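You operate a simulated robot arm through the tools that you are given. There is no shell and no other tool. Be economical: measure what you need, move in short steps, check, and stop when the job is done.

You run a simulated two-armed robot. Do the job below in one go: nothing can be reset, and whatever is moved stays where it is left.

## Task
Put one of the green-capped cartridges from the shelf under the housings on the top of the white bench. Then fetch the bottle marked "S-08" from the draining board and stand it on the shelf of the steel table. Then pull the white drawer open. Keep to this order. Set down upright: bottle.

The check looks at the end state, three seconds after you hand in, the way a careful person would. Anything else that was tipped, shoved, dropped, spilled or broken makes it a failure.

## Robot
Two 7-joint arms with fingered hands on one trunk, on a base that drives. Base frame: it is fixed to the floor where the robot stands at the start and does not move with it; the origin is under the middle of the robot, x ahead of it, y to its left, z up; the surface under the hand at the start is at about z = 0.8. Lengths are in m, angles in rad, forces in N, time in s.
The left shoulder is at the start at [0.117, 0.187, 1.029], the right one opposite. With the tool pointing down near the work surface each hand reaches from about 0.48 to 0.86 m from the robot's upright axis, wherever it stands, measured 20 degrees to its own side. Places, roughly: bottle [-0.5, 1.75, 1]; shelf of the steel table [-1.4, -0.9, 0.3]; top of the white bench [-0.8, -2.9, 0.9]; white drawer [-1.3, -2.8, 0.8]. Payload 3.6 kg a hand.
The tool frame of a hand sits at the grasp point between the pads (the TCP): z along the fingers, y along the line on which they close. The tips reach 0.026 m beyond it. The gripper opens to 0.088 m. The gripper's body begins 0.03 m behind the TCP. The gripper is a hand of 3 fingers: y runs from the thumb to the fingers, the wrist lies at [-0.017, -0.098, -0.164] in the tool frame, and closing takes about 1.5 s.
Orientation is that of the tool frame in the base frame, as a unit quaternion [x, y, z, w]. With the fingers straight down and the wrist toward the robot, the tool's x, y and z point along [0, 1, 0], [1, 0, 0] and [0, 0, -1] of the base frame.

## Interface
- The arms move only by the tool servo_tool. It takes "left_commands", "right_commands" or both (then of equal length, played together; a hand with none holds still); each is a list of rows, each an object of numbers (a shift or turn left out is 0, a gripper value left out holds the last): "dx", "dy", "dz": the shift along the tool's x, y, z in m; "ax", "ay", "az": the turn, a rotation vector about the tool's x, y, z in rad. In form: [{"dx": .., "dy": .., "dz": .., "ax": .., "ay": .., "az": ..}, ...]. A call has 1 to 12 rows; each row is the pose to reach, as a shift and turn from the pose commanded when the call began, along the tool's axes at that moment. "left_claw" and "right_claw" are, for a hand that has rows, the finger opening in m, from 0 to 0.088, set as the call begins (left out, the last holds). A row lasts 0.2 s, in which the tool goes at most 0.05 m and 0.15 rad; a call with a longer step from one row to the next is refused whole, and so is a gripper value outside its range. A pose out of reach is approached as far as the arm can. The call stops where the force on the tool passes 40 N (or 10 N more than at its start, if that is more) or the arm is blocked; 0.2 s more then pass. The fingers move at their own pace (about 0.153 m/s each) and stop on an object; they squeeze with about 31 N. The grip force told is the motor's: it shows also when the fingers shut on nothing. Time passes only in rows, and 0.2 s behind the last, so rows that repeat a pose let the fingers close. The reply holds the time, the measured pose of the TCP, the force on the tool along the base axes, the opening and the grip force, in the units named above and with some noise, with the torque about the TCP (base axes, N m) and any sound that the robot's microphone picked up.
- Cameras (640 x 400 px; columns grow to the right, rows downward): "scene" is now at [0.2689, 0.0191, 0.9622]; the picture's right is [0.22, -0.98, 0.00], its down [0.02, 0.01, -1.00] and it looks along [0.98, 0.22, 0.02] (base axes); focal length 214 px, centre (320, 200). "left" rides on the left gripper at [-0.056, -0.08, -0.102] in its tool frame; the picture's right is [-0.73, -0.32, 0.60], its down [0.62, -0.67, 0.41] and it looks along [0.27, 0.68, 0.69] (tool axes); focal length 247 px, centre (320, 200). "right" rides on the right gripper at [0.056, -0.08, -0.102] in its tool frame; the picture's right is [-0.73, 0.32, -0.60], its down [-0.62, -0.67, 0.41] and it looks along [-0.27, 0.68, 0.69] (tool axes); focal length 247 px, centre (320, 200). There is no depth. A picture from a camera that has moved, and an enlarged one, comes with that camera's place and axes in the base frame and with its lens.
- snapshot(camera): a new picture of that camera. It takes no simulated time.
- move_column(by): slides the trunk up (or, below 0, down) by that many m; the arms and the scene camera ride with it, the base frame stays. It gives what a move gives, with no picture.
- roll_base(legs): drives the robot by 1 to 6 legs, each [ahead, left, turn to the left] in m, m and rad, along the robot's own axes; the way and the turn of a leg run together, so that a leg with both is an arc; at most 1.5 m and 3.142 rad a leg. The arms and the cameras ride along, it lands a little off, and it stops where it bumps. It gives what a move gives.
- move_fingers(fingers, thumb_bend, thumb_turn, hand): sets how far each is bent, from 0 (flat) to 1 (curled in); at 0.3 the hand is open as for a grip, at 0.7 the pads meet at the TCP. One left out holds its place. A second passes; each finger stops where it meets its share of the squeeze, and holds until it gets a number again. A gripper value or a shape takes the hand back. It gives what a move gives, with no picture; readings hold the bend of each and the force on the fingers (four entries, about 0 where the hand has none), thumb and palm. thumb_turn goes from beside the hand (0) to across from the fingers (1), as for a grip.
- set_grasp(shape, hand): the hand has 3 fingers and takes this shape, open, in about a second: jaw (thumb against the fingers, like two jaws); tri (thumb and two fingers); tip (a fingertip pinch); poke (one finger out to press); point (the index stretched); flat (the hand flat); cup (the hand cupped); fist (a fist). The gripper value then closes the fingers along that shape, each until it touches; the sizes above hold for jaw. It gives what a move gives, with no picture.
- head_to(pan, tilt): turns the head with the scene camera to pan (to the left, within 1.047 rad either way) and tilt (down, from -0.506 to 1.204), counted from straight ahead of the robot. It gives what a move gives.
- zoom(camera, box): a new picture of the part [left, top, right, bottom] of that camera's present view, enlarged. It takes no simulated time.
- hand_in(): hands the job in; it is judged then, once.

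Work in short steps. Places have to be worked out from the pictures, the camera data and where the tool is seen: move nearer, look again, correct. Check each grasp and each placing, and mend what went wrong. You have 165 turns and 130 pictures in all, those below and enlarged ones among them. Open the grippers and draw the arms clear of the work before you hand the job in, unless the task says otherwise; then end with one line.

The tools are called after "Emit:" as name(argument=value, ...) on one line, values as JSON. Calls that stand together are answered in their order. servo_tool: Moves the arms, as the interface text tells. Its arguments: {"type":"object","properties":{"left_commands":{"type":"array","items":{"type":"object","properties":{"dx":{"type":"number"},"dy":{"type":"number"},"dz":{"type":"number"},"ax":{"type":"number"},"ay":{"type":"number"},"az":{"type":"number"}}}},"left_claw":{"type":"number"},"right_commands":{"type":"array","items":{"type":"object","properties":{"dx":{"type":"number"},"dy":{"type":"number"},"dz":{"type":"number"},"ax":{"type":"number"},"ay":{"type":"number"},"az":{"type":"number"}}}},"right_claw":{"type":"number"}},"required":[]} The other tools are called the same way: move_column (by) slides the trunk up or down; set_grasp (shape, hand) gives the hand a shape; move_fingers (fingers, thumb_bend, thumb_turn, hand) moves the fingers one by one; roll_base (legs) drives the base; head_to (pan, tilt) turns the head that bears the scene camera; snapshot (camera) takes a picture; zoom (camera, box) takes an enlarged picture of a part of a camera's view; hand_in () hands the job in.

At the start:

```text
time: 0.0
left_position: [0.4365, 0.3727, 1.085]
left_tool_rot: [0.707, 0.707, 0.0, 0.0]
left_force: [-0.8, 0.6, -0.5]
left_ft_torque: [0.02, 0.0, -0.02]
left_finger_gap: 0.0879
left_finger_force: 0.0
left_shape: jaw
left_bend: [0.3, 0.3, 0.98]
left_finger forces: [0.1, 0.0, 0.1, 0.0, 0.1, 0.1]
right_position: [0.4859, 0.0097, 1.1057]
right_tool_rot: [0.707, 0.707, 0.0, 0.0]
right_force: [-0.5, 0.7, -0.1]
right_ft_torque: [0.02, 0.02, 0.01]
right_finger_gap: 0.0879
right_finger_force: 0.0
right_shape: jaw
right_bend: [0.3, 0.3, 0.98]
right_finger forces: [0.0, 0.1, 0.1, 0.0, 0.0, 0.0]
trunk travel left (down, up): [-0.175, 0.582]
robot x, y, heading: [0.0005, -0.0001, 0.0]
head pan, tilt: [0.222, -0.023]
```

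scene: 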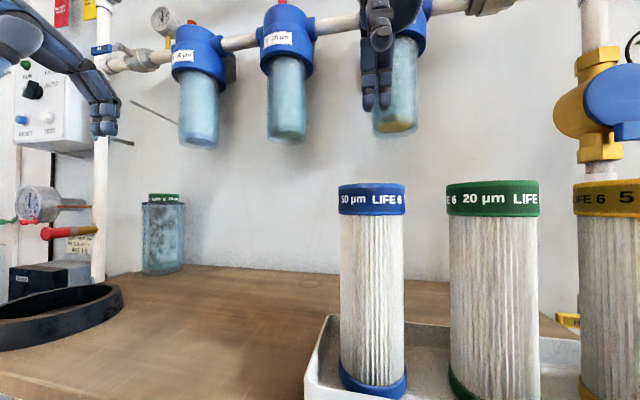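
right: 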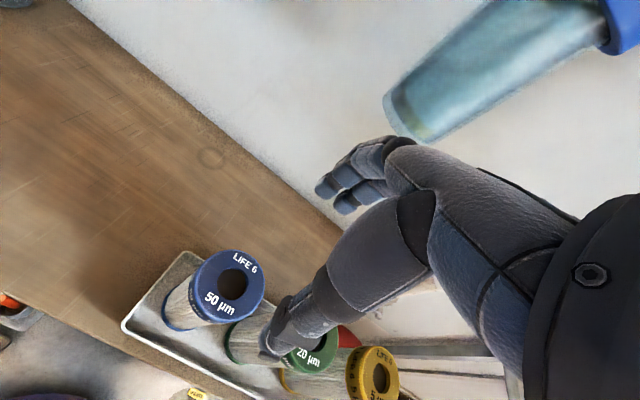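
left: 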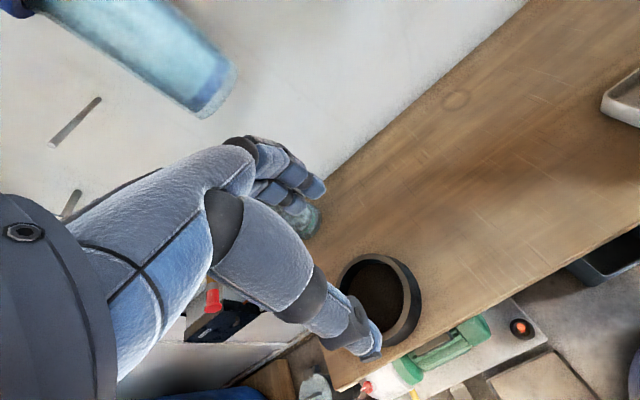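

The start view shows a shelf with a tray of cartridges (blue, green, yellow caps). I look around lower and to the right for the layout.

Emit:
head_to(pan=-0.3, tilt=0.5)

Emit:
snapshot(camera="scene")

```text
time: 0.9
left_position: [0.4372, 0.3716, 1.0847]
left_tool_rot: [0.708, 0.707, 0.0, -0.001]
left_force: [-0.6, -0.1, -0.1]
left_ft_torque: [-0.01, -0.02, 0.0]
left_finger_gap: 0.0876
left_finger_force: 0.1
left_shape: jaw
left_bend: [0.3, 0.3, 0.98]
left_finger forces: [0.0, 0.0, 0.1, 0.0, 0.0, 0.1]
right_position: [0.4844, 0.01, 1.1054]
right_tool_rot: [0.708, 0.707, 0.0, 0.001]
right_force: [0.8, -0.8, -0.7]
right_ft_torque: [0.0, 0.01, -0.01]
right_finger_gap: 0.0876
right_finger_force: 0.0
right_shape: jaw
right_bend: [0.3, 0.3, 0.98]
right_finger forces: [0.0, 0.0, 0.0, 0.0, 0.0, 0.1]
trunk travel left (down, up): [-0.175, 0.582]
robot x, y, heading: [0.0011, -0.0003, -0.002]
head pan, tilt: [-0.3, 0.499]
```

```text
126 pictures are left
camera scene: at [0.2686, -0.0274, 0.914], right [-0.29, -0.96, 0.0], down [-0.46, 0.14, -0.88], along [0.84, -0.26, -0.48], focal length 214 px, centre (320, 200)
```

scene: 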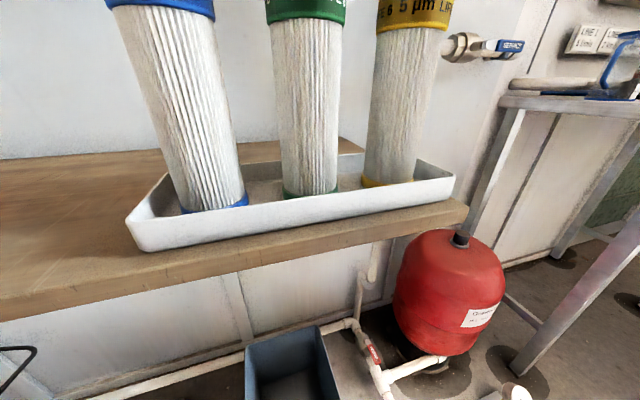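

I judge the green cartridge at about (0.48, -0.08), cap top z≈0.985, diameter ~0.063. I move the right hand above it and check with the hand camera.

Emit:
servo_tool(right_commands=[{"dx": -0.046, "dy": -0.002}, {"dx": -0.092, "dy": -0.004}, {"dx": -0.092, "dy": -0.004}], right_claw=0.088)

Emit:
snapshot(camera="right")

Emit:
head_to(pan=-0.4, tilt=0.0)

Emit:
snapshot(camera="scene")

```text
time: 1.8
left_position: [0.4352, 0.3723, 1.0842]
left_tool_rot: [0.708, 0.706, 0.0, 0.0]
left_force: [0.3, 0.0, -0.1]
left_ft_torque: [-0.01, -0.01, 0.01]
left_finger_gap: 0.088
left_finger_force: 0.0
left_shape: jaw
left_bend: [0.3, 0.3, 0.98]
left_finger forces: [0.0, 0.0, 0.0, 0.1, 0.0, 0.0]
right_position: [0.4819, -0.0822, 1.1056]
right_tool_rot: [0.707, 0.707, -0.001, -0.001]
right_force: [0.4, 1.1, -0.4]
right_ft_torque: [0.0, -0.03, 0.0]
right_finger_gap: 0.0878
right_finger_force: 0.0
right_shape: jaw
right_bend: [0.3, 0.3, 0.98]
right_finger forces: [0.0, 0.0, 0.0, 0.0, 0.1, 0.1]
trunk travel left (down, up): [-0.175, 0.582]
robot x, y, heading: [0.0017, -0.0009, 0.001]
head pan, tilt: [-0.3, 0.499]
```

```text
125 pictures are left
camera right: at [0.4011, -0.0257, 1.2071], right [0.32, -0.73, 0.6], down [-0.67, -0.62, -0.41], along [0.68, -0.27, -0.69], focal length 247 px, centre (320, 200)
```

right: 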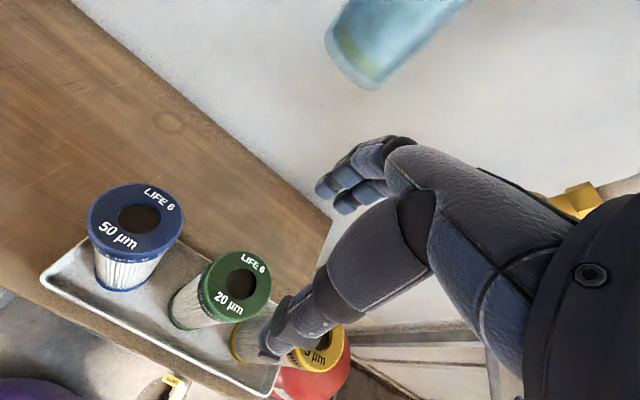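

```text
time: 2.7
left_position: [0.4366, 0.3716, 1.0836]
left_tool_rot: [0.707, 0.707, 0.0, -0.001]
left_force: [0.2, -0.6, -0.2]
left_ft_torque: [0.02, 0.01, 0.01]
left_finger_gap: 0.0879
left_finger_force: 0.0
left_shape: jaw
left_bend: [0.3, 0.3, 0.98]
left_finger forces: [0.1, 0.1, 0.0, 0.0, 0.1, 0.1]
right_position: [0.4811, -0.0827, 1.1063]
right_tool_rot: [0.708, 0.707, 0.0, 0.0]
right_force: [0.2, 0.7, -1.2]
right_ft_torque: [-0.01, 0.04, -0.02]
right_finger_gap: 0.088
right_finger_force: 0.2
right_shape: jaw
right_bend: [0.3, 0.3, 0.98]
right_finger forces: [0.0, 0.1, 0.0, 0.0, 0.0, 0.0]
trunk travel left (down, up): [-0.175, 0.582]
robot x, y, heading: [0.0023, 0.0011, 0.001]
head pan, tilt: [-0.4, 0.0]
```

```text
124 pictures are left
camera scene: at [0.2646, -0.0356, 0.96], right [-0.39, -0.92, 0.0], down [0.0, 0.0, -1.0], along [0.92, -0.39, 0.0], focal length 214 px, centre (320, 200)
```

scene: 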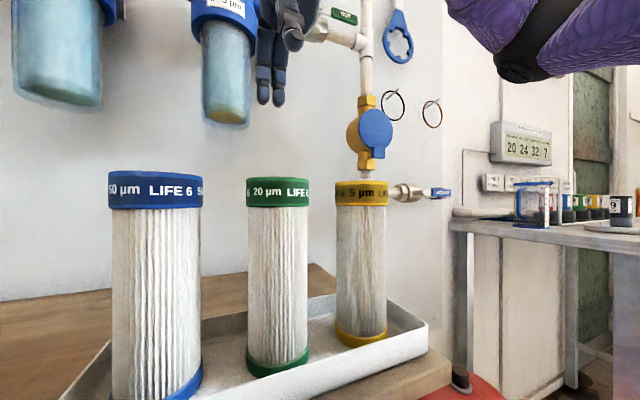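

The triangulated cap centre is (0.477, -0.079), top 0.982. I descend along the tool so TCP ends at about z=0.965, fingers front and back of the cap.

Emit:
servo_tool(right_commands=[{"dx": 0.004, "dy": -0.004, "dz": 0.03}, {"dx": 0.004, "dy": -0.004, "dz": 0.06}, {"dx": 0.004, "dy": -0.004, "dz": 0.09}, {"dx": 0.004, "dy": -0.004, "dz": 0.09}])

Emit:
snapshot(camera="right")

Emit:
snapshot(camera="scene")

```text
time: 3.7
left_position: [0.437, 0.3711, 1.0853]
left_tool_rot: [0.707, 0.707, 0.0, 0.0]
left_force: [0.5, 0.5, -0.1]
left_ft_torque: [0.02, -0.01, 0.01]
left_finger_gap: 0.0876
left_finger_force: 0.2
left_shape: jaw
left_bend: [0.3, 0.3, 0.98]
left_finger forces: [0.0, 0.0, 0.0, 0.1, 0.0, 0.0]
right_position: [0.478, -0.0783, 1.0143]
right_tool_rot: [0.707, 0.708, 0.0, 0.0]
right_force: [0.7, -0.3, 0.2]
right_ft_torque: [-0.01, 0.01, -0.01]
right_finger_gap: 0.0877
right_finger_force: 0.0
right_shape: jaw
right_bend: [0.3, 0.3, 0.98]
right_finger forces: [0.0, 0.1, 0.0, 0.1, 0.0, 0.1]
trunk travel left (down, up): [-0.175, 0.582]
robot x, y, heading: [-0.0027, 0.002, -0.003]
head pan, tilt: [-0.4, 0.0]
```

```text
123 pictures are left
camera right: at [0.3957, -0.0221, 1.1159], right [0.32, -0.73, 0.6], down [-0.67, -0.62, -0.41], along [0.68, -0.27, -0.69], focal length 247 px, centre (320, 200)
```

right: 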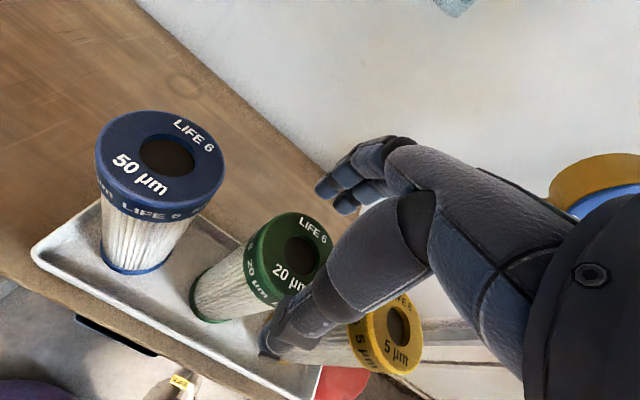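

```text
122 pictures are left
camera scene: at [0.2645, -0.0356, 0.9601], right [-0.39, -0.92, 0.0], down [0.0, 0.0, -1.0], along [0.92, -0.39, 0.0], focal length 214 px, centre (320, 200)
```

scene: 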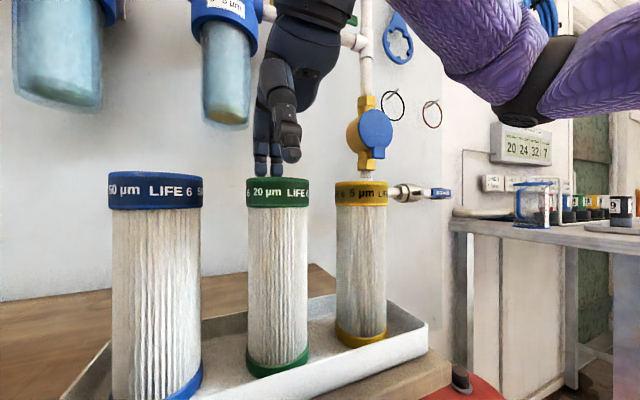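

Alignment confirmed (cap centre ≈ (0.478, -0.080)). I descend the rest and close.

Emit:
servo_tool(right_commands=[{"dx": -0.001, "dz": 0.016}, {"dx": -0.001, "dz": 0.032}, {"dx": -0.001, "dz": 0.047}, {"dx": -0.001, "dz": 0.047}])

Emit:
snapshot(camera="scene")

```text
time: 4.7
left_position: [0.4371, 0.3723, 1.0844]
left_tool_rot: [0.707, 0.707, 0.0, 0.0]
left_force: [1.0, 0.2, -0.3]
left_ft_torque: [0.0, 0.0, 0.0]
left_finger_gap: 0.0881
left_finger_force: 0.1
left_shape: jaw
left_bend: [0.3, 0.3, 0.98]
left_finger forces: [0.0, 0.1, 0.1, 0.0, 0.1, 0.0]
right_position: [0.4763, -0.0807, 0.9679]
right_tool_rot: [0.707, 0.707, -0.001, 0.0]
right_force: [0.2, -0.5, -0.8]
right_ft_torque: [0.02, 0.0, -0.01]
right_finger_gap: 0.0879
right_finger_force: 0.0
right_shape: jaw
right_bend: [0.3, 0.3, 0.98]
right_finger forces: [0.0, 0.1, 0.0, 0.0, 0.0, 0.1]
trunk travel left (down, up): [-0.175, 0.582]
robot x, y, heading: [-0.001, 0.0008, -0.001]
head pan, tilt: [-0.4, 0.0]
```

```text
121 pictures are left
camera scene: at [0.2646, -0.0356, 0.9601], right [-0.39, -0.92, 0.0], down [0.0, 0.0, -1.0], along [0.92, -0.39, 0.0], focal length 214 px, centre (320, 200)
```

scene: 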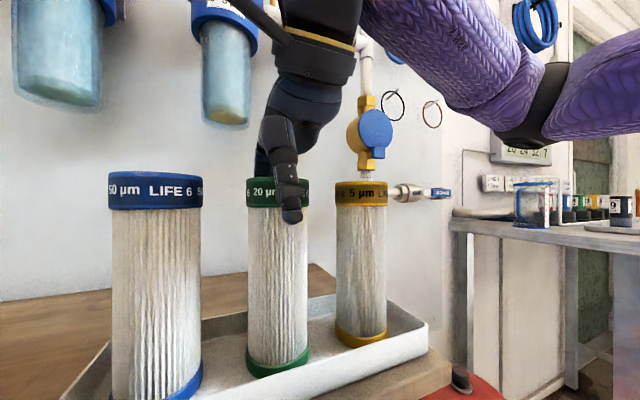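

The thumb is in front and the fingers behind the cap. Close now.

Emit:
servo_tool(right_commands=[{}, {}, {}, {}, {}, {}, {}, {}], right_claw=0.03)

```text
time: 6.5
left_position: [0.4369, 0.3711, 1.0854]
left_tool_rot: [0.707, 0.707, 0.0, 0.0]
left_force: [0.2, 0.5, -0.6]
left_ft_torque: [-0.03, 0.01, -0.02]
left_finger_gap: 0.0876
left_finger_force: 0.1
left_shape: jaw
left_bend: [0.3, 0.3, 0.98]
left_finger forces: [0.0, 0.1, 0.1, 0.0, 0.0, 0.0]
right_position: [0.4769, -0.08, 0.9668]
right_tool_rot: [0.707, 0.707, -0.001, -0.001]
right_force: [0.1, 0.1, 0.1]
right_ft_torque: [-0.02, 0.0, 0.03]
right_finger_gap: 0.0533
right_finger_force: 30.9
right_shape: jaw
right_bend: [0.39, 0.62, 0.99]
right_finger forces: [13.1, 16.2, 0.0, 0.0, 28.6, 0.0]
trunk travel left (down, up): [-0.175, 0.582]
robot x, y, heading: [0.0021, -0.0054, -0.0]
head pan, tilt: [-0.4, 0.0]
```

Gripped with ~29 N. I lift slowly and check.

Emit:
servo_tool(right_commands=[{"dz": -0.02}, {"dz": -0.04}, {"dz": -0.06}, {"dz": -0.06}])

Emit:
snapshot(camera="scene")

Emit:
snapshot(camera="right")

```text
time: 7.5
left_position: [0.4374, 0.3711, 1.0846]
left_tool_rot: [0.707, 0.707, 0.001, 0.0]
left_force: [0.4, 0.6, 0.2]
left_ft_torque: [0.02, -0.04, 0.0]
left_finger_gap: 0.0875
left_finger_force: 0.1
left_shape: jaw
left_bend: [0.3, 0.3, 0.98]
left_finger forces: [0.1, 0.0, 0.0, 0.1, 0.0, 0.0]
right_position: [0.4772, -0.0792, 1.028]
right_tool_rot: [0.707, 0.707, 0.0, 0.0]
right_force: [0.0, 0.1, -1.5]
right_ft_torque: [-0.02, 0.02, -0.01]
right_finger_gap: 0.0533
right_finger_force: 31.5
right_shape: jaw
right_bend: [0.39, 0.62, 0.99]
right_finger forces: [13.2, 16.4, 0.1, 0.0, 28.7, 0.0]
trunk travel left (down, up): [-0.175, 0.582]
robot x, y, heading: [0.0006, -0.001, 0.0]
head pan, tilt: [-0.4, 0.0]
```

```text
120 pictures are left
camera scene: at [0.2647, -0.0356, 0.96], right [-0.39, -0.92, 0.0], down [0.0, 0.0, -1.0], along [0.92, -0.39, 0.0], focal length 214 px, centre (320, 200)
```

scene: 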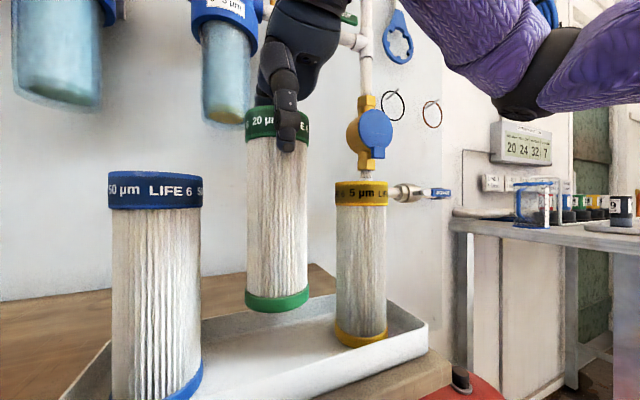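

```text
119 pictures are left
camera right: at [0.3965, -0.0225, 1.1294], right [0.32, -0.73, 0.6], down [-0.67, -0.62, -0.41], along [0.67, -0.27, -0.69], focal length 247 px, centre (320, 200)
```

right: 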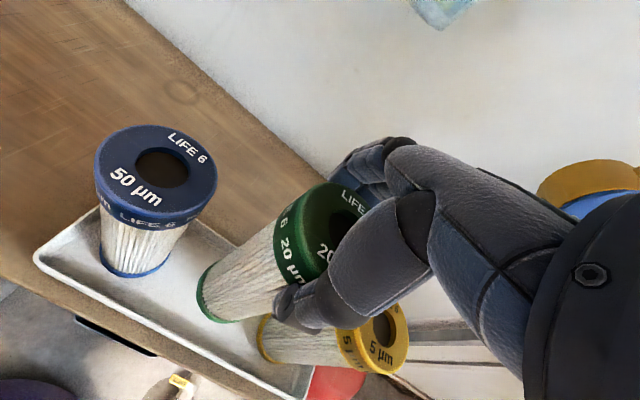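

The cartridge is held and lifted cleanly. I raise the trunk to clear the neighbours, then will back away.

Emit:
move_column(by=0.15)

Emit:
head_to(pan=-1.04, tilt=0.3)

Emit:
snapshot(camera="scene")

```text
time: 9.2
left_position: [0.4368, 0.3719, 1.2339]
left_tool_rot: [0.707, 0.707, -0.001, 0.0]
left_force: [0.5, -0.6, 0.5]
left_ft_torque: [0.02, -0.03, 0.01]
left_finger_gap: 0.0877
left_finger_force: 0.0
left_shape: jaw
left_bend: [0.3, 0.3, 0.98]
left_finger forces: [0.0, 0.0, 0.0, 0.1, 0.0, 0.0]
right_position: [0.4777, -0.0799, 1.1783]
right_tool_rot: [0.707, 0.707, 0.0, -0.001]
right_force: [-0.4, -0.5, -1.8]
right_ft_torque: [0.0, -0.01, 0.03]
right_finger_gap: 0.0535
right_finger_force: 31.3
right_shape: jaw
right_bend: [0.39, 0.62, 0.99]
right_finger forces: [13.2, 16.3, 0.0, 0.0, 28.6, 0.0]
trunk travel left (down, up): [-0.325, 0.432]
robot x, y, heading: [-0.0013, -0.0023, -0.002]
head pan, tilt: [-0.4, 0.0]
```

```text
time: 10.3
left_position: [0.4371, 0.371, 1.2333]
left_tool_rot: [0.707, 0.707, 0.0, 0.0]
left_force: [0.2, 0.2, 0.4]
left_ft_torque: [0.0, 0.02, 0.0]
left_finger_gap: 0.0878
left_finger_force: 0.0
left_shape: jaw
left_bend: [0.3, 0.3, 0.98]
left_finger forces: [0.0, 0.1, 0.0, 0.1, 0.1, 0.1]
right_position: [0.4765, -0.0805, 1.179]
right_tool_rot: [0.707, 0.707, 0.0, -0.001]
right_force: [-0.2, 0.7, -1.0]
right_ft_torque: [-0.02, -0.02, 0.0]
right_finger_gap: 0.0533
right_finger_force: 31.4
right_shape: jaw
right_bend: [0.39, 0.62, 0.99]
right_finger forces: [13.2, 16.3, 0.0, 0.0, 28.7, 0.0]
trunk travel left (down, up): [-0.325, 0.432]
robot x, y, heading: [-0.0031, -0.0015, -0.0]
head pan, tilt: [-1.04, 0.3]
```

```text
118 pictures are left
camera scene: at [0.2018, -0.0811, 1.0963], right [-0.86, -0.51, 0.0], down [-0.15, 0.25, -0.96], along [0.48, -0.82, -0.3], focal length 214 px, centre (320, 200)
```

scene: 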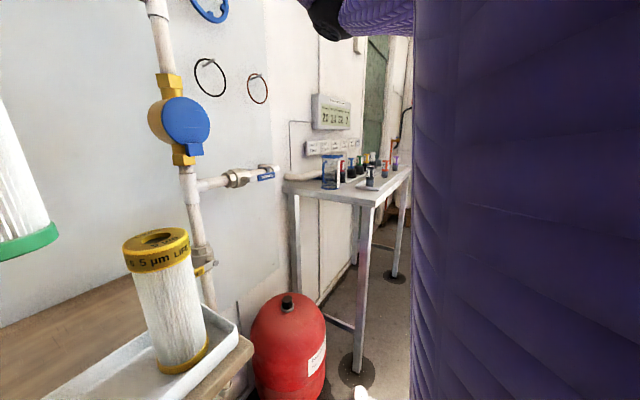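

Back off 0.4 m straight from the shelf, then look around.

Emit:
roll_base(legs=[[-0.4, 0, 0]])

Emit:
snapshot(camera="scene")

Emit:
head_to(pan=0.9, tilt=0.3)

Emit:
snapshot(camera="scene")

```text
time: 12.8
left_position: [0.0383, 0.3725, 1.2358]
left_tool_rot: [0.707, 0.707, 0.0, 0.0]
left_force: [-0.2, 0.6, -0.2]
left_ft_torque: [0.0, -0.02, -0.02]
left_finger_gap: 0.0878
left_finger_force: 0.0
left_shape: jaw
left_bend: [0.3, 0.3, 0.98]
left_finger forces: [0.0, 0.0, 0.0, 0.0, 0.0, 0.0]
right_position: [0.0772, -0.0804, 1.1795]
right_tool_rot: [0.707, 0.707, 0.0, 0.0]
right_force: [0.1, 0.6, -1.7]
right_ft_torque: [0.01, -0.01, 0.01]
right_finger_gap: 0.0534
right_finger_force: 30.7
right_shape: jaw
right_bend: [0.39, 0.62, 0.99]
right_finger forces: [13.2, 16.3, 0.0, 0.1, 28.7, 0.0]
trunk travel left (down, up): [-0.325, 0.432]
robot x, y, heading: [-0.4001, -0.0041, 0.003]
head pan, tilt: [-1.04, 0.3]
```

```text
117 pictures are left
camera scene: at [-0.1976, -0.0811, 1.0965], right [-0.86, -0.51, 0.0], down [-0.15, 0.26, -0.96], along [0.48, -0.82, -0.3], focal length 214 px, centre (320, 200)
```

scene: 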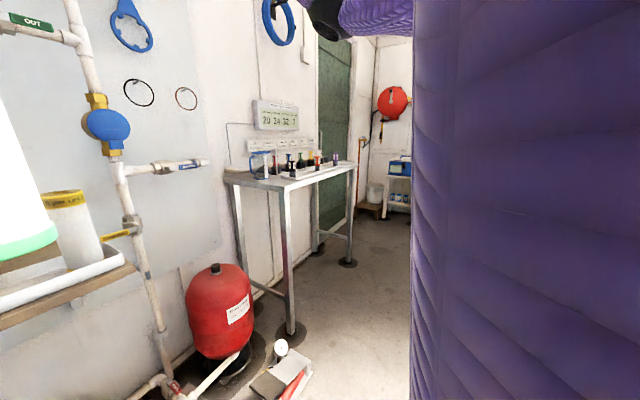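

```text
time: 14.6
left_position: [0.0377, 0.3723, 1.2341]
left_tool_rot: [0.707, 0.707, 0.0, 0.0]
left_force: [0.0, 0.0, -0.1]
left_ft_torque: [-0.03, 0.04, 0.0]
left_finger_gap: 0.0879
left_finger_force: 0.0
left_shape: jaw
left_bend: [0.3, 0.3, 0.98]
left_finger forces: [0.0, 0.1, 0.1, 0.0, 0.0, 0.1]
right_position: [0.0793, -0.0801, 1.179]
right_tool_rot: [0.707, 0.707, 0.0, 0.0]
right_force: [-0.3, 0.7, -1.2]
right_ft_torque: [0.03, 0.04, 0.0]
right_finger_gap: 0.0532
right_finger_force: 31.3
right_shape: jaw
right_bend: [0.39, 0.62, 0.99]
right_finger forces: [13.1, 16.3, 0.0, 0.0, 28.7, 0.0]
trunk travel left (down, up): [-0.325, 0.432]
robot x, y, heading: [-0.4, 0.001, -0.004]
head pan, tilt: [0.901, 0.3]
```

```text
116 pictures are left
camera scene: at [-0.186, 0.0726, 1.0963], right [0.78, -0.62, 0.0], down [-0.18, -0.23, -0.96], along [0.59, 0.75, -0.3], focal length 214 px, centre (320, 200)
```

scene: 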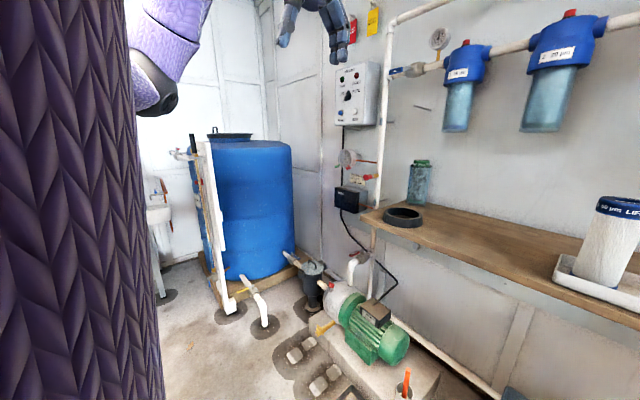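

The floor behind is unknown, but turning in place looks clear. I turn right about 1.3 rad to look toward the white bench.

Emit:
roll_base(legs=[[0, 0, -1.3]])

Emit:
head_to(pan=-0.6, tilt=0.3)

Emit:
snapshot(camera="scene")

Emit:
head_to(pan=0.2, tilt=0.3)

Emit:
snapshot(camera="scene")

```text
time: 18.3
left_position: [0.0714, -0.3299, 1.2348]
left_tool_rot: [0.992, 0.126, 0.0, -0.001]
left_force: [-0.2, -0.2, 0.5]
left_ft_torque: [0.0, 0.03, 0.0]
left_finger_gap: 0.0879
left_finger_force: 0.1
left_shape: jaw
left_bend: [0.3, 0.3, 0.98]
left_finger forces: [0.1, 0.1, 0.1, 0.1, 0.0, 0.0]
right_position: [-0.3577, -0.4833, 1.1796]
right_tool_rot: [0.992, 0.126, 0.0, 0.0]
right_force: [0.6, -0.5, -1.9]
right_ft_torque: [0.01, 0.01, -0.03]
right_finger_gap: 0.0531
right_finger_force: 31.7
right_shape: jaw
right_bend: [0.39, 0.62, 0.99]
right_finger forces: [13.2, 16.3, 0.0, 0.0, 28.3, 0.0]
trunk travel left (down, up): [-0.325, 0.432]
robot x, y, heading: [-0.3968, -0.0029, -1.32]
head pan, tilt: [0.901, 0.3]
```

```text
time: 19.9
left_position: [0.0702, -0.3304, 1.2339]
left_tool_rot: [0.992, 0.126, 0.0, 0.0]
left_force: [-0.1, 0.1, -0.2]
left_ft_torque: [-0.01, 0.0, -0.02]
left_finger_gap: 0.0878
left_finger_force: 0.1
left_shape: jaw
left_bend: [0.3, 0.3, 0.98]
left_finger forces: [0.0, 0.1, 0.0, 0.0, 0.0, 0.1]
right_position: [-0.3574, -0.4816, 1.1772]
right_tool_rot: [0.992, 0.126, 0.0, 0.0]
right_force: [-0.9, 0.0, -1.8]
right_ft_torque: [0.04, 0.02, 0.02]
right_finger_gap: 0.053
right_finger_force: 31.0
right_shape: jaw
right_bend: [0.39, 0.62, 0.99]
right_finger forces: [13.1, 16.3, 0.0, 0.0, 28.4, 0.1]
trunk travel left (down, up): [-0.325, 0.432]
robot x, y, heading: [-0.4003, -0.0014, -1.316]
head pan, tilt: [-0.6, 0.3]
```

```text
115 pictures are left
camera scene: at [-0.3913, -0.2375, 1.0963], right [-0.94, 0.34, 0.0], down [0.1, 0.28, -0.96], along [-0.33, -0.9, -0.3], focal length 214 px, centre (320, 200)
```

scene: 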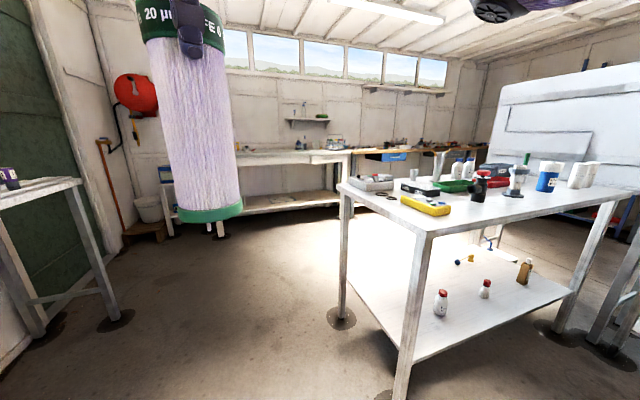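

```text
time: 21.0
left_position: [0.0703, -0.3298, 1.2338]
left_tool_rot: [0.992, 0.126, 0.0, 0.0]
left_force: [0.6, 0.2, -0.6]
left_ft_torque: [-0.01, 0.03, 0.0]
left_finger_gap: 0.0875
left_finger_force: 0.1
left_shape: jaw
left_bend: [0.3, 0.3, 0.98]
left_finger forces: [0.0, 0.0, 0.0, 0.1, 0.0, 0.0]
right_position: [-0.3561, -0.4833, 1.1792]
right_tool_rot: [0.992, 0.127, 0.001, 0.0]
right_force: [-0.4, -0.4, -1.4]
right_ft_torque: [0.03, -0.04, 0.02]
right_finger_gap: 0.0532
right_finger_force: 31.1
right_shape: jaw
right_bend: [0.39, 0.62, 0.99]
right_finger forces: [13.2, 16.3, 0.0, 0.0, 28.4, 0.0]
trunk travel left (down, up): [-0.325, 0.432]
robot x, y, heading: [-0.3967, -0.001, -1.315]
head pan, tilt: [0.201, 0.3]
```

```text
114 pictures are left
camera scene: at [-0.3188, -0.2337, 1.0963], right [-0.9, -0.44, 0.0], down [-0.13, 0.27, -0.96], along [0.42, -0.86, -0.3], focal length 214 px, centre (320, 200)
```

scene: 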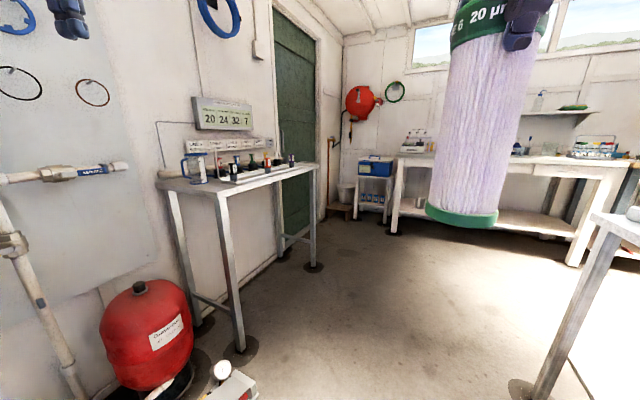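

The steel table occupies x<-0.83, y -0.6..-1.2; the white bench front edge is near y≈-2.25, x -0.13…-1.47. I drive down the corridor facing -y.

Emit:
roll_base(legs=[[0, 0, -0.255], [0, 0.12, 0], [1.1, 0, 0]])

Emit:
head_to(pan=0.0, tilt=0.35)

Emit:
snapshot(camera="scene")

Emit:
head_to(pan=-0.6, tilt=0.3)

Emit:
snapshot(camera="scene")

```text
time: 28.4
left_position: [0.0877, -1.538, 1.2331]
left_tool_rot: [1.0, -0.001, 0.0, -0.001]
left_force: [0.2, 0.0, 0.6]
left_ft_torque: [0.01, 0.03, 0.01]
left_finger_gap: 0.088
left_finger_force: 0.0
left_shape: jaw
left_bend: [0.3, 0.3, 0.98]
left_finger forces: [0.0, 0.1, 0.0, 0.0, 0.0, 0.1]
right_position: [-0.3642, -1.5764, 1.1782]
right_tool_rot: [1.0, -0.002, 0.0, -0.001]
right_force: [-0.7, 0.1, -1.9]
right_ft_torque: [0.0, -0.01, 0.02]
right_finger_gap: 0.0529
right_finger_force: 30.9
right_shape: jaw
right_bend: [0.39, 0.62, 0.99]
right_finger forces: [13.2, 16.3, 0.1, 0.0, 28.2, 0.1]
trunk travel left (down, up): [-0.325, 0.432]
robot x, y, heading: [-0.2813, -1.0979, -1.578]
head pan, tilt: [0.201, 0.3]
```

```text
time: 29.1
left_position: [0.0888, -1.538, 1.2342]
left_tool_rot: [1.0, -0.003, 0.0, -0.001]
left_force: [0.2, 0.0, -0.3]
left_ft_torque: [0.0, -0.02, 0.03]
left_finger_gap: 0.0881
left_finger_force: 0.0
left_shape: jaw
left_bend: [0.3, 0.3, 0.98]
left_finger forces: [0.0, 0.1, 0.1, 0.1, 0.1, 0.0]
right_position: [-0.3634, -1.5766, 1.179]
right_tool_rot: [1.0, -0.002, 0.0, 0.0]
right_force: [-1.0, -0.9, -1.0]
right_ft_torque: [-0.01, 0.0, 0.03]
right_finger_gap: 0.0527
right_finger_force: 30.7
right_shape: jaw
right_bend: [0.39, 0.62, 0.99]
right_finger forces: [13.2, 16.3, 0.1, 0.0, 28.4, 0.0]
trunk travel left (down, up): [-0.325, 0.432]
robot x, y, heading: [-0.2784, -1.0966, -1.578]
head pan, tilt: [0.0, 0.351]
```

```text
113 pictures are left
camera scene: at [-0.2823, -1.3472, 1.0916], right [-1.0, 0.0, 0.0], down [0.0, 0.34, -0.94], along [0.0, -0.94, -0.34], focal length 214 px, centre (320, 200)
```

scene: 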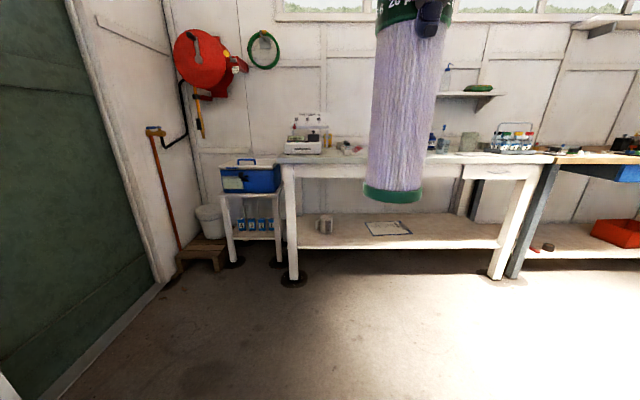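

```text
time: 30.1
left_position: [0.0877, -1.5371, 1.234]
left_tool_rot: [1.0, -0.003, 0.0, 0.0]
left_force: [-0.6, 0.1, 0.3]
left_ft_torque: [-0.03, 0.01, -0.01]
left_finger_gap: 0.0879
left_finger_force: 0.1
left_shape: jaw
left_bend: [0.3, 0.3, 0.98]
left_finger forces: [0.0, 0.0, 0.0, 0.0, 0.1, 0.1]
right_position: [-0.3648, -1.577, 1.1787]
right_tool_rot: [1.0, -0.003, 0.0, 0.0]
right_force: [-0.6, -0.4, -0.6]
right_ft_torque: [0.0, 0.02, 0.04]
right_finger_gap: 0.0529
right_finger_force: 30.9
right_shape: jaw
right_bend: [0.39, 0.62, 0.99]
right_finger forces: [13.2, 16.2, 0.0, 0.0, 28.2, 0.1]
trunk travel left (down, up): [-0.325, 0.432]
robot x, y, heading: [-0.2812, -1.0998, -1.572]
head pan, tilt: [-0.6, 0.3]
```

```text
112 pictures are left
camera scene: at [-0.335, -1.3309, 1.0963], right [-0.82, 0.57, 0.0], down [0.17, 0.24, -0.96], along [-0.54, -0.79, -0.3], focal length 214 px, centre (320, 200)
```

scene: 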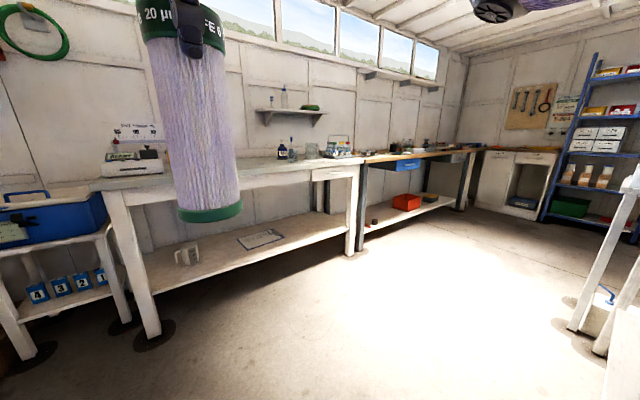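

The white bench with a drawer at its right end is in view. I zoom to check free top space and the drawer.

Emit:
zoom(camera="scene", box=[220, 90, 400, 220])

Emit:
zoom(camera="scene", box=[80, 100, 280, 220])

```text
3.08 times, centred on (310, 155) of scene
camera zoom: at [-0.335, -1.3309, 1.0963], right [-0.82, 0.57, 0.0], down [0.17, 0.24, -0.96], along [-0.54, -0.79, -0.3], focal length 660 px, centre (351, 338)
```

zoom: 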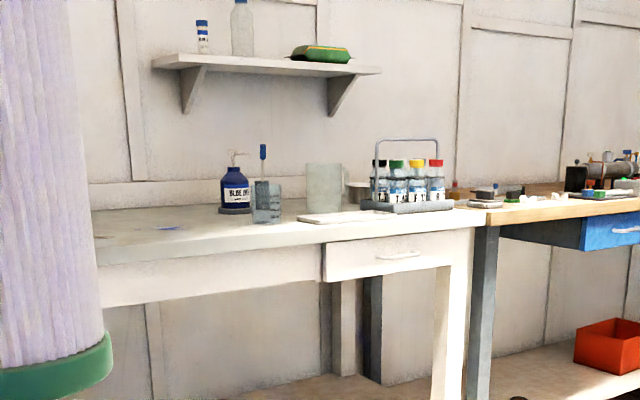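

```text
3.20 times, centred on (180, 160) of scene
camera zoom: at [-0.335, -1.3309, 1.0963], right [-0.82, 0.57, 0.0], down [0.17, 0.24, -0.96], along [-0.54, -0.79, -0.3], focal length 686 px, centre (768, 328)
```

zoom: 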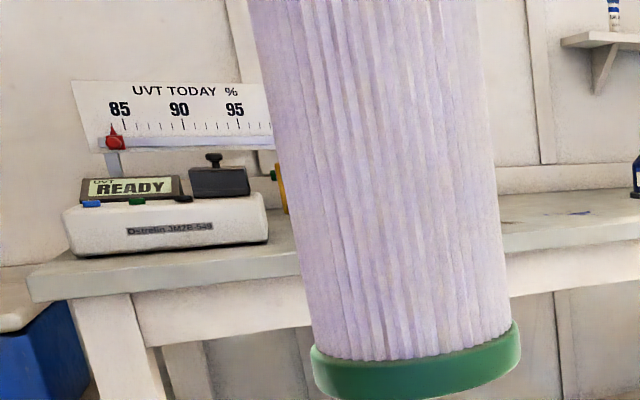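

The bench front edge is near y≈-2.58, top ≈0.87. I drive ahead past the steel table, then sidestep right, and look down at the free top.

Emit:
roll_base(legs=[[0.85, 0, 0], [0, -0.3, 0]])

Emit:
head_to(pan=0.0, tilt=0.3)

Emit:
snapshot(camera="scene")

Emit:
snapshot(camera="left")

```text
time: 36.3
left_position: [-0.2095, -2.3982, 1.235]
left_tool_rot: [1.0, 0.0, 0.0, 0.001]
left_force: [0.2, 0.1, -0.3]
left_ft_torque: [-0.01, 0.01, -0.01]
left_finger_gap: 0.0878
left_finger_force: 0.1
left_shape: jaw
left_bend: [0.3, 0.3, 0.98]
left_finger forces: [0.0, 0.0, 0.1, 0.0, 0.0, 0.1]
right_position: [-0.6597, -2.4377, 1.1784]
right_tool_rot: [1.0, -0.001, 0.001, 0.0]
right_force: [-0.6, -0.1, -1.1]
right_ft_torque: [0.02, 0.0, 0.01]
right_finger_gap: 0.053
right_finger_force: 30.6
right_shape: jaw
right_bend: [0.39, 0.62, 0.99]
right_finger forces: [13.2, 16.5, 0.0, 0.1, 28.3, 0.1]
trunk travel left (down, up): [-0.325, 0.432]
robot x, y, heading: [-0.5761, -1.963, -1.575]
head pan, tilt: [-0.6, 0.3]
```

```text
time: 37.3
left_position: [-0.2072, -2.3981, 1.2344]
left_tool_rot: [1.0, 0.0, 0.0, 0.0]
left_force: [-0.2, -0.3, -0.5]
left_ft_torque: [0.0, -0.02, 0.05]
left_finger_gap: 0.088
left_finger_force: 0.1
left_shape: jaw
left_bend: [0.3, 0.3, 0.98]
left_finger forces: [0.0, 0.0, 0.1, 0.0, 0.1, 0.0]
right_position: [-0.6591, -2.4383, 1.1789]
right_tool_rot: [1.0, -0.001, 0.0, 0.0]
right_force: [-0.5, 0.0, -1.7]
right_ft_torque: [0.03, 0.03, 0.02]
right_finger_gap: 0.0532
right_finger_force: 30.8
right_shape: jaw
right_bend: [0.39, 0.62, 0.99]
right_finger forces: [13.4, 16.4, 0.0, 0.1, 28.4, 0.0]
trunk travel left (down, up): [-0.325, 0.432]
robot x, y, heading: [-0.5783, -1.9597, -1.57]
head pan, tilt: [0.0, 0.3]
```

```text
109 pictures are left
camera scene: at [-0.5787, -2.209, 1.0963], right [-1.0, 0.0, 0.0], down [0.0, 0.3, -0.96], along [0.0, -0.96, -0.3], focal length 214 px, centre (320, 200)
```

scene: 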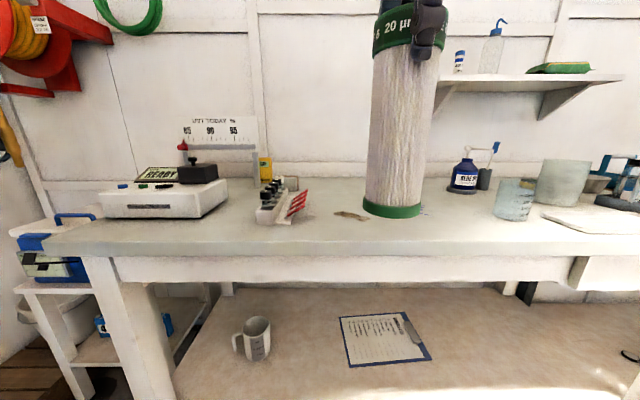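

```text
108 pictures are left
camera left: at [-0.2648, -2.3172, 1.3361], right [-0.73, 0.32, -0.6], down [0.62, 0.67, -0.41], along [0.27, -0.68, -0.69], focal length 247 px, centre (320, 200)
```

left: 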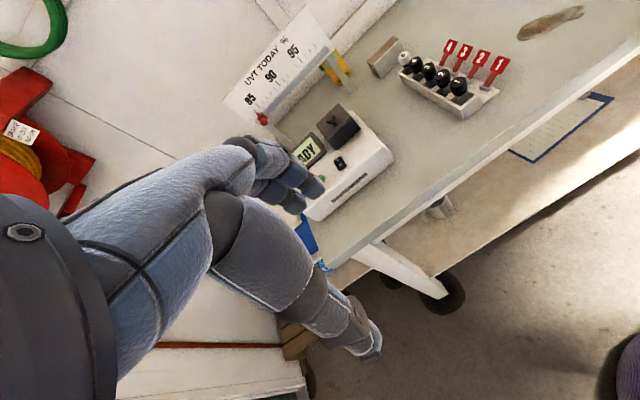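

Bench top z≈0.90; a free patch lies around (-0.82, -2.72) between the brown smear and the beaker. I drive a bit closer and right.

Emit:
roll_base(legs=[[0.1, -0.15, 0]])

Emit:
servo_tool(right_commands=[{"dy": 0.04, "dz": 0.01}, {"dy": 0.08, "dz": 0.02}, {"dy": 0.12, "dz": 0.03}, {"dy": 0.16, "dz": 0.04}, {"dy": 0.16, "dz": 0.04}])

Emit:
head_to(pan=-0.2, tilt=0.5)

Emit:
snapshot(camera="scene")

Emit:
snapshot(camera="right")

```text
time: 38.8
left_position: [-0.3576, -2.4982, 1.2339]
left_tool_rot: [1.0, -0.001, 0.0, -0.001]
left_force: [0.1, -0.1, 0.1]
left_ft_torque: [0.03, -0.06, 0.01]
left_finger_gap: 0.0876
left_finger_force: 0.0
left_shape: jaw
left_bend: [0.3, 0.3, 0.98]
left_finger forces: [0.0, 0.0, 0.0, 0.0, 0.0, 0.1]
right_position: [-0.8092, -2.537, 1.1785]
right_tool_rot: [1.0, -0.001, -0.001, -0.001]
right_force: [0.0, 0.7, -0.7]
right_ft_torque: [0.03, 0.01, -0.04]
right_finger_gap: 0.0532
right_finger_force: 31.4
right_shape: jaw
right_bend: [0.39, 0.62, 0.99]
right_finger forces: [13.3, 16.4, 0.0, 0.0, 28.4, 0.0]
trunk travel left (down, up): [-0.325, 0.432]
robot x, y, heading: [-0.7306, -2.055, -1.571]
head pan, tilt: [0.0, 0.3]
```

```text
time: 40.0
left_position: [-0.355, -2.4974, 1.2349]
left_tool_rot: [1.0, -0.001, 0.001, 0.001]
left_force: [-1.2, -0.4, 0.7]
left_ft_torque: [0.0, 0.0, 0.02]
left_finger_gap: 0.0878
left_finger_force: 0.1
left_shape: jaw
left_bend: [0.3, 0.3, 0.98]
left_finger forces: [0.0, 0.0, 0.0, 0.0, 0.1, 0.0]
right_position: [-0.8064, -2.6961, 1.1391]
right_tool_rot: [1.0, -0.001, 0.0, -0.001]
right_force: [0.4, -0.4, -1.5]
right_ft_torque: [0.01, -0.01, -0.01]
right_finger_gap: 0.0529
right_finger_force: 31.1
right_shape: jaw
right_bend: [0.39, 0.62, 0.99]
right_finger forces: [13.4, 16.5, 0.1, 0.0, 28.6, 0.1]
trunk travel left (down, up): [-0.325, 0.432]
robot x, y, heading: [-0.7275, -2.0619, -1.571]
head pan, tilt: [0.0, 0.3]
```

```text
time: 40.7
left_position: [-0.3549, -2.497, 1.2346]
left_tool_rot: [1.0, -0.001, 0.0, 0.0]
left_force: [0.2, -0.1, 0.8]
left_ft_torque: [0.01, 0.0, 0.0]
left_finger_gap: 0.0877
left_finger_force: 0.1
left_shape: jaw
left_bend: [0.3, 0.3, 0.98]
left_finger forces: [0.1, 0.0, 0.1, 0.0, 0.0, 0.0]
right_position: [-0.8062, -2.6954, 1.1381]
right_tool_rot: [1.0, -0.001, -0.001, 0.0]
right_force: [-0.3, -0.3, -1.1]
right_ft_torque: [-0.02, -0.03, 0.0]
right_finger_gap: 0.053
right_finger_force: 31.0
right_shape: jaw
right_bend: [0.39, 0.62, 0.99]
right_finger forces: [13.5, 16.5, 0.0, 0.0, 28.6, 0.0]
trunk travel left (down, up): [-0.325, 0.432]
robot x, y, heading: [-0.7235, -2.0532, -1.569]
head pan, tilt: [-0.201, 0.499]
```

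```text
107 pictures are left
camera scene: at [-0.7447, -2.3039, 1.0779], right [-0.98, 0.2, 0.0], down [0.1, 0.47, -0.88], along [-0.18, -0.86, -0.48], focal length 214 px, centre (320, 200)
```

scene: 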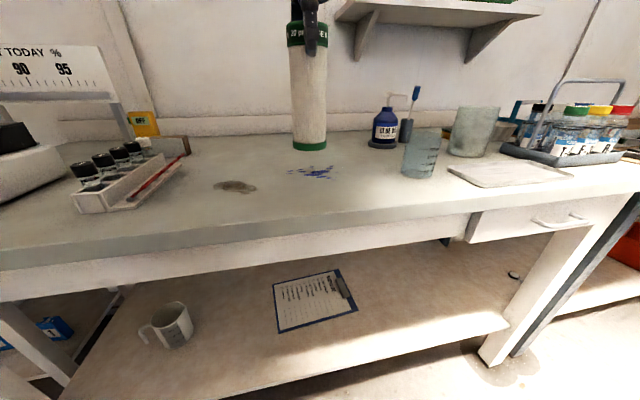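

```text
106 pictures are left
camera right: at [-0.7507, -2.6157, 1.2401], right [-0.74, -0.32, 0.6], down [-0.62, 0.67, -0.41], along [-0.27, -0.67, -0.69], focal length 247 px, centre (320, 200)
```

right: 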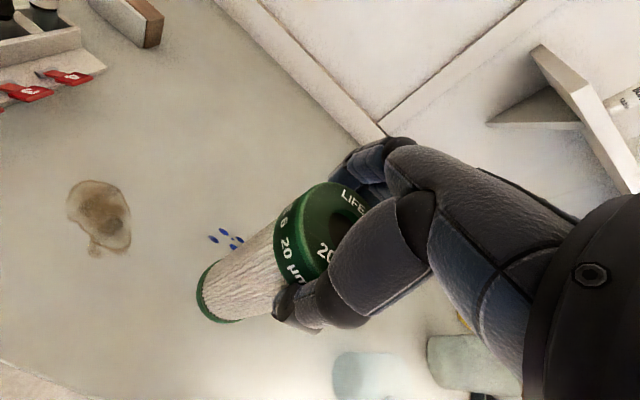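

Blue ink drops lie just under the target, so I choose a clean spot near (-0.88, -2.65), and lower most of the way.

Emit:
servo_tool(right_commands=[{"dx": -0.035, "dy": -0.02}, {"dx": -0.075, "dy": -0.045}, {"dx": -0.075, "dy": -0.045, "dz": 0.03}, {"dx": -0.075, "dy": -0.045, "dz": 0.06}, {"dx": -0.075, "dy": -0.045, "dz": 0.06}])

Emit:
snapshot(camera="scene")

Emit:
snapshot(camera="right")

```text
time: 41.9
left_position: [-0.3558, -2.4973, 1.2348]
left_tool_rot: [1.0, 0.0, 0.0, -0.001]
left_force: [0.4, -0.3, 0.2]
left_ft_torque: [0.01, 0.04, 0.0]
left_finger_gap: 0.0878
left_finger_force: 0.0
left_shape: jaw
left_bend: [0.3, 0.3, 0.98]
left_finger forces: [0.0, 0.0, 0.1, 0.0, 0.0, 0.0]
right_position: [-0.882, -2.6501, 1.0773]
right_tool_rot: [1.0, 0.0, 0.0, 0.0]
right_force: [-0.3, -0.6, -1.9]
right_ft_torque: [0.01, 0.02, -0.01]
right_finger_gap: 0.0526
right_finger_force: 31.4
right_shape: jaw
right_bend: [0.39, 0.62, 1.0]
right_finger forces: [13.4, 16.6, 0.0, 0.0, 28.3, 0.1]
trunk travel left (down, up): [-0.325, 0.432]
robot x, y, heading: [-0.7262, -2.0579, -1.575]
head pan, tilt: [-0.201, 0.499]
```

```text
105 pictures are left
camera scene: at [-0.7445, -2.3039, 1.0779], right [-0.98, 0.2, 0.0], down [0.1, 0.47, -0.88], along [-0.18, -0.86, -0.48], focal length 214 px, centre (320, 200)
```

scene: 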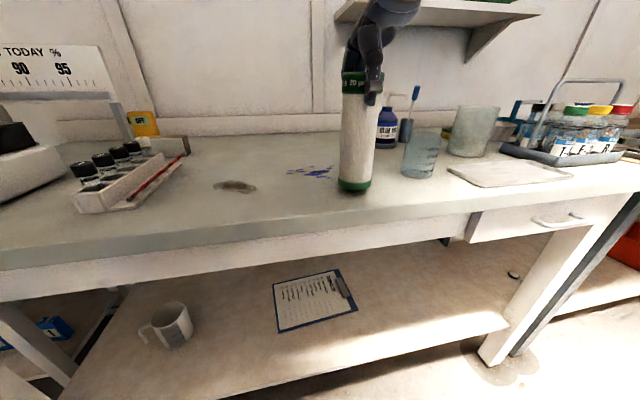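

```text
104 pictures are left
camera right: at [-0.8258, -2.5698, 1.1792], right [-0.74, -0.32, 0.6], down [-0.62, 0.67, -0.41], along [-0.27, -0.67, -0.69], focal length 247 px, centre (320, 200)
```

right: 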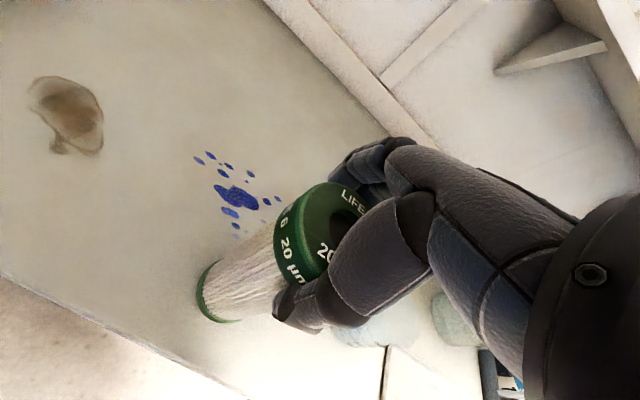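

It hangs over a clean spot. I lower in small steps feeling for contact.

Emit:
servo_tool(right_commands=[{"dz": 0.005}, {"dz": 0.01}, {"dz": 0.014}, {"dz": 0.014}])

Emit:
zoom(camera="scene", box=[290, 60, 450, 220])

```text
time: 42.9
left_position: [-0.355, -2.4974, 1.2355]
left_tool_rot: [1.0, -0.001, 0.0, 0.0]
left_force: [0.1, -0.2, 0.2]
left_ft_torque: [-0.01, -0.01, 0.02]
left_finger_gap: 0.0878
left_finger_force: 0.1
left_shape: jaw
left_bend: [0.3, 0.3, 0.98]
left_finger forces: [0.1, 0.0, 0.0, 0.0, 0.0, 0.1]
right_position: [-0.8821, -2.6523, 1.0642]
right_tool_rot: [1.0, -0.001, 0.0, 0.0]
right_force: [0.0, 0.2, -1.3]
right_ft_torque: [0.0, 0.03, 0.0]
right_finger_gap: 0.0528
right_finger_force: 31.4
right_shape: jaw
right_bend: [0.39, 0.62, 1.0]
right_finger forces: [13.3, 16.7, 0.1, 0.1, 28.4, 0.1]
trunk travel left (down, up): [-0.325, 0.432]
robot x, y, heading: [-0.7291, -2.0577, -1.571]
head pan, tilt: [-0.201, 0.499]
```

```text
2.50 times, centred on (370, 140) of scene
camera zoom: at [-0.7448, -2.3038, 1.0779], right [-0.98, 0.2, 0.0], down [0.1, 0.47, -0.88], along [-0.18, -0.86, -0.48], focal length 536 px, centre (195, 350)
```

zoom: 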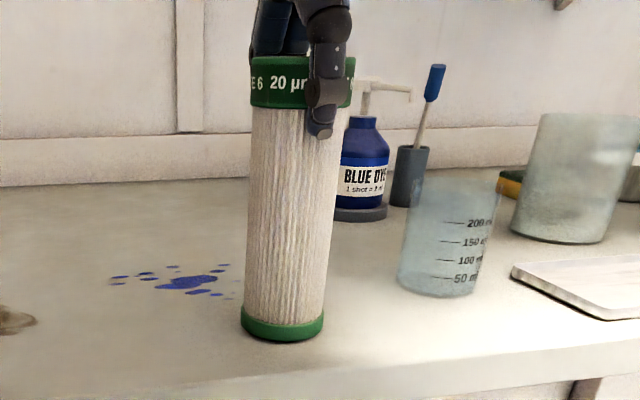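

No contact yet; continue down slowly.

Emit:
servo_tool(right_commands=[{"dz": 0.004}, {"dz": 0.008}, {"dz": 0.008}])

```text
time: 43.7
left_position: [-0.3563, -2.4952, 1.2364]
left_tool_rot: [1.0, -0.001, 0.0, 0.002]
left_force: [-0.3, 0.4, -0.4]
left_ft_torque: [-0.04, -0.02, 0.03]
left_finger_gap: 0.0877
left_finger_force: 0.0
left_shape: jaw
left_bend: [0.3, 0.3, 0.98]
left_finger forces: [0.0, 0.0, 0.1, 0.0, 0.0, 0.0]
right_position: [-0.882, -2.65, 1.0616]
right_tool_rot: [1.0, -0.002, 0.001, 0.003]
right_force: [-2.1, 0.6, 17.6]
right_ft_torque: [0.01, 0.05, -0.03]
right_finger_gap: 0.0525
right_finger_force: 31.1
right_shape: jaw
right_bend: [0.39, 0.62, 1.0]
right_finger forces: [13.2, 19.9, 0.0, 0.0, 31.9, 0.0]
trunk travel left (down, up): [-0.325, 0.432]
robot x, y, heading: [-0.7259, -2.0606, -1.571]
head pan, tilt: [-0.201, 0.499]
```

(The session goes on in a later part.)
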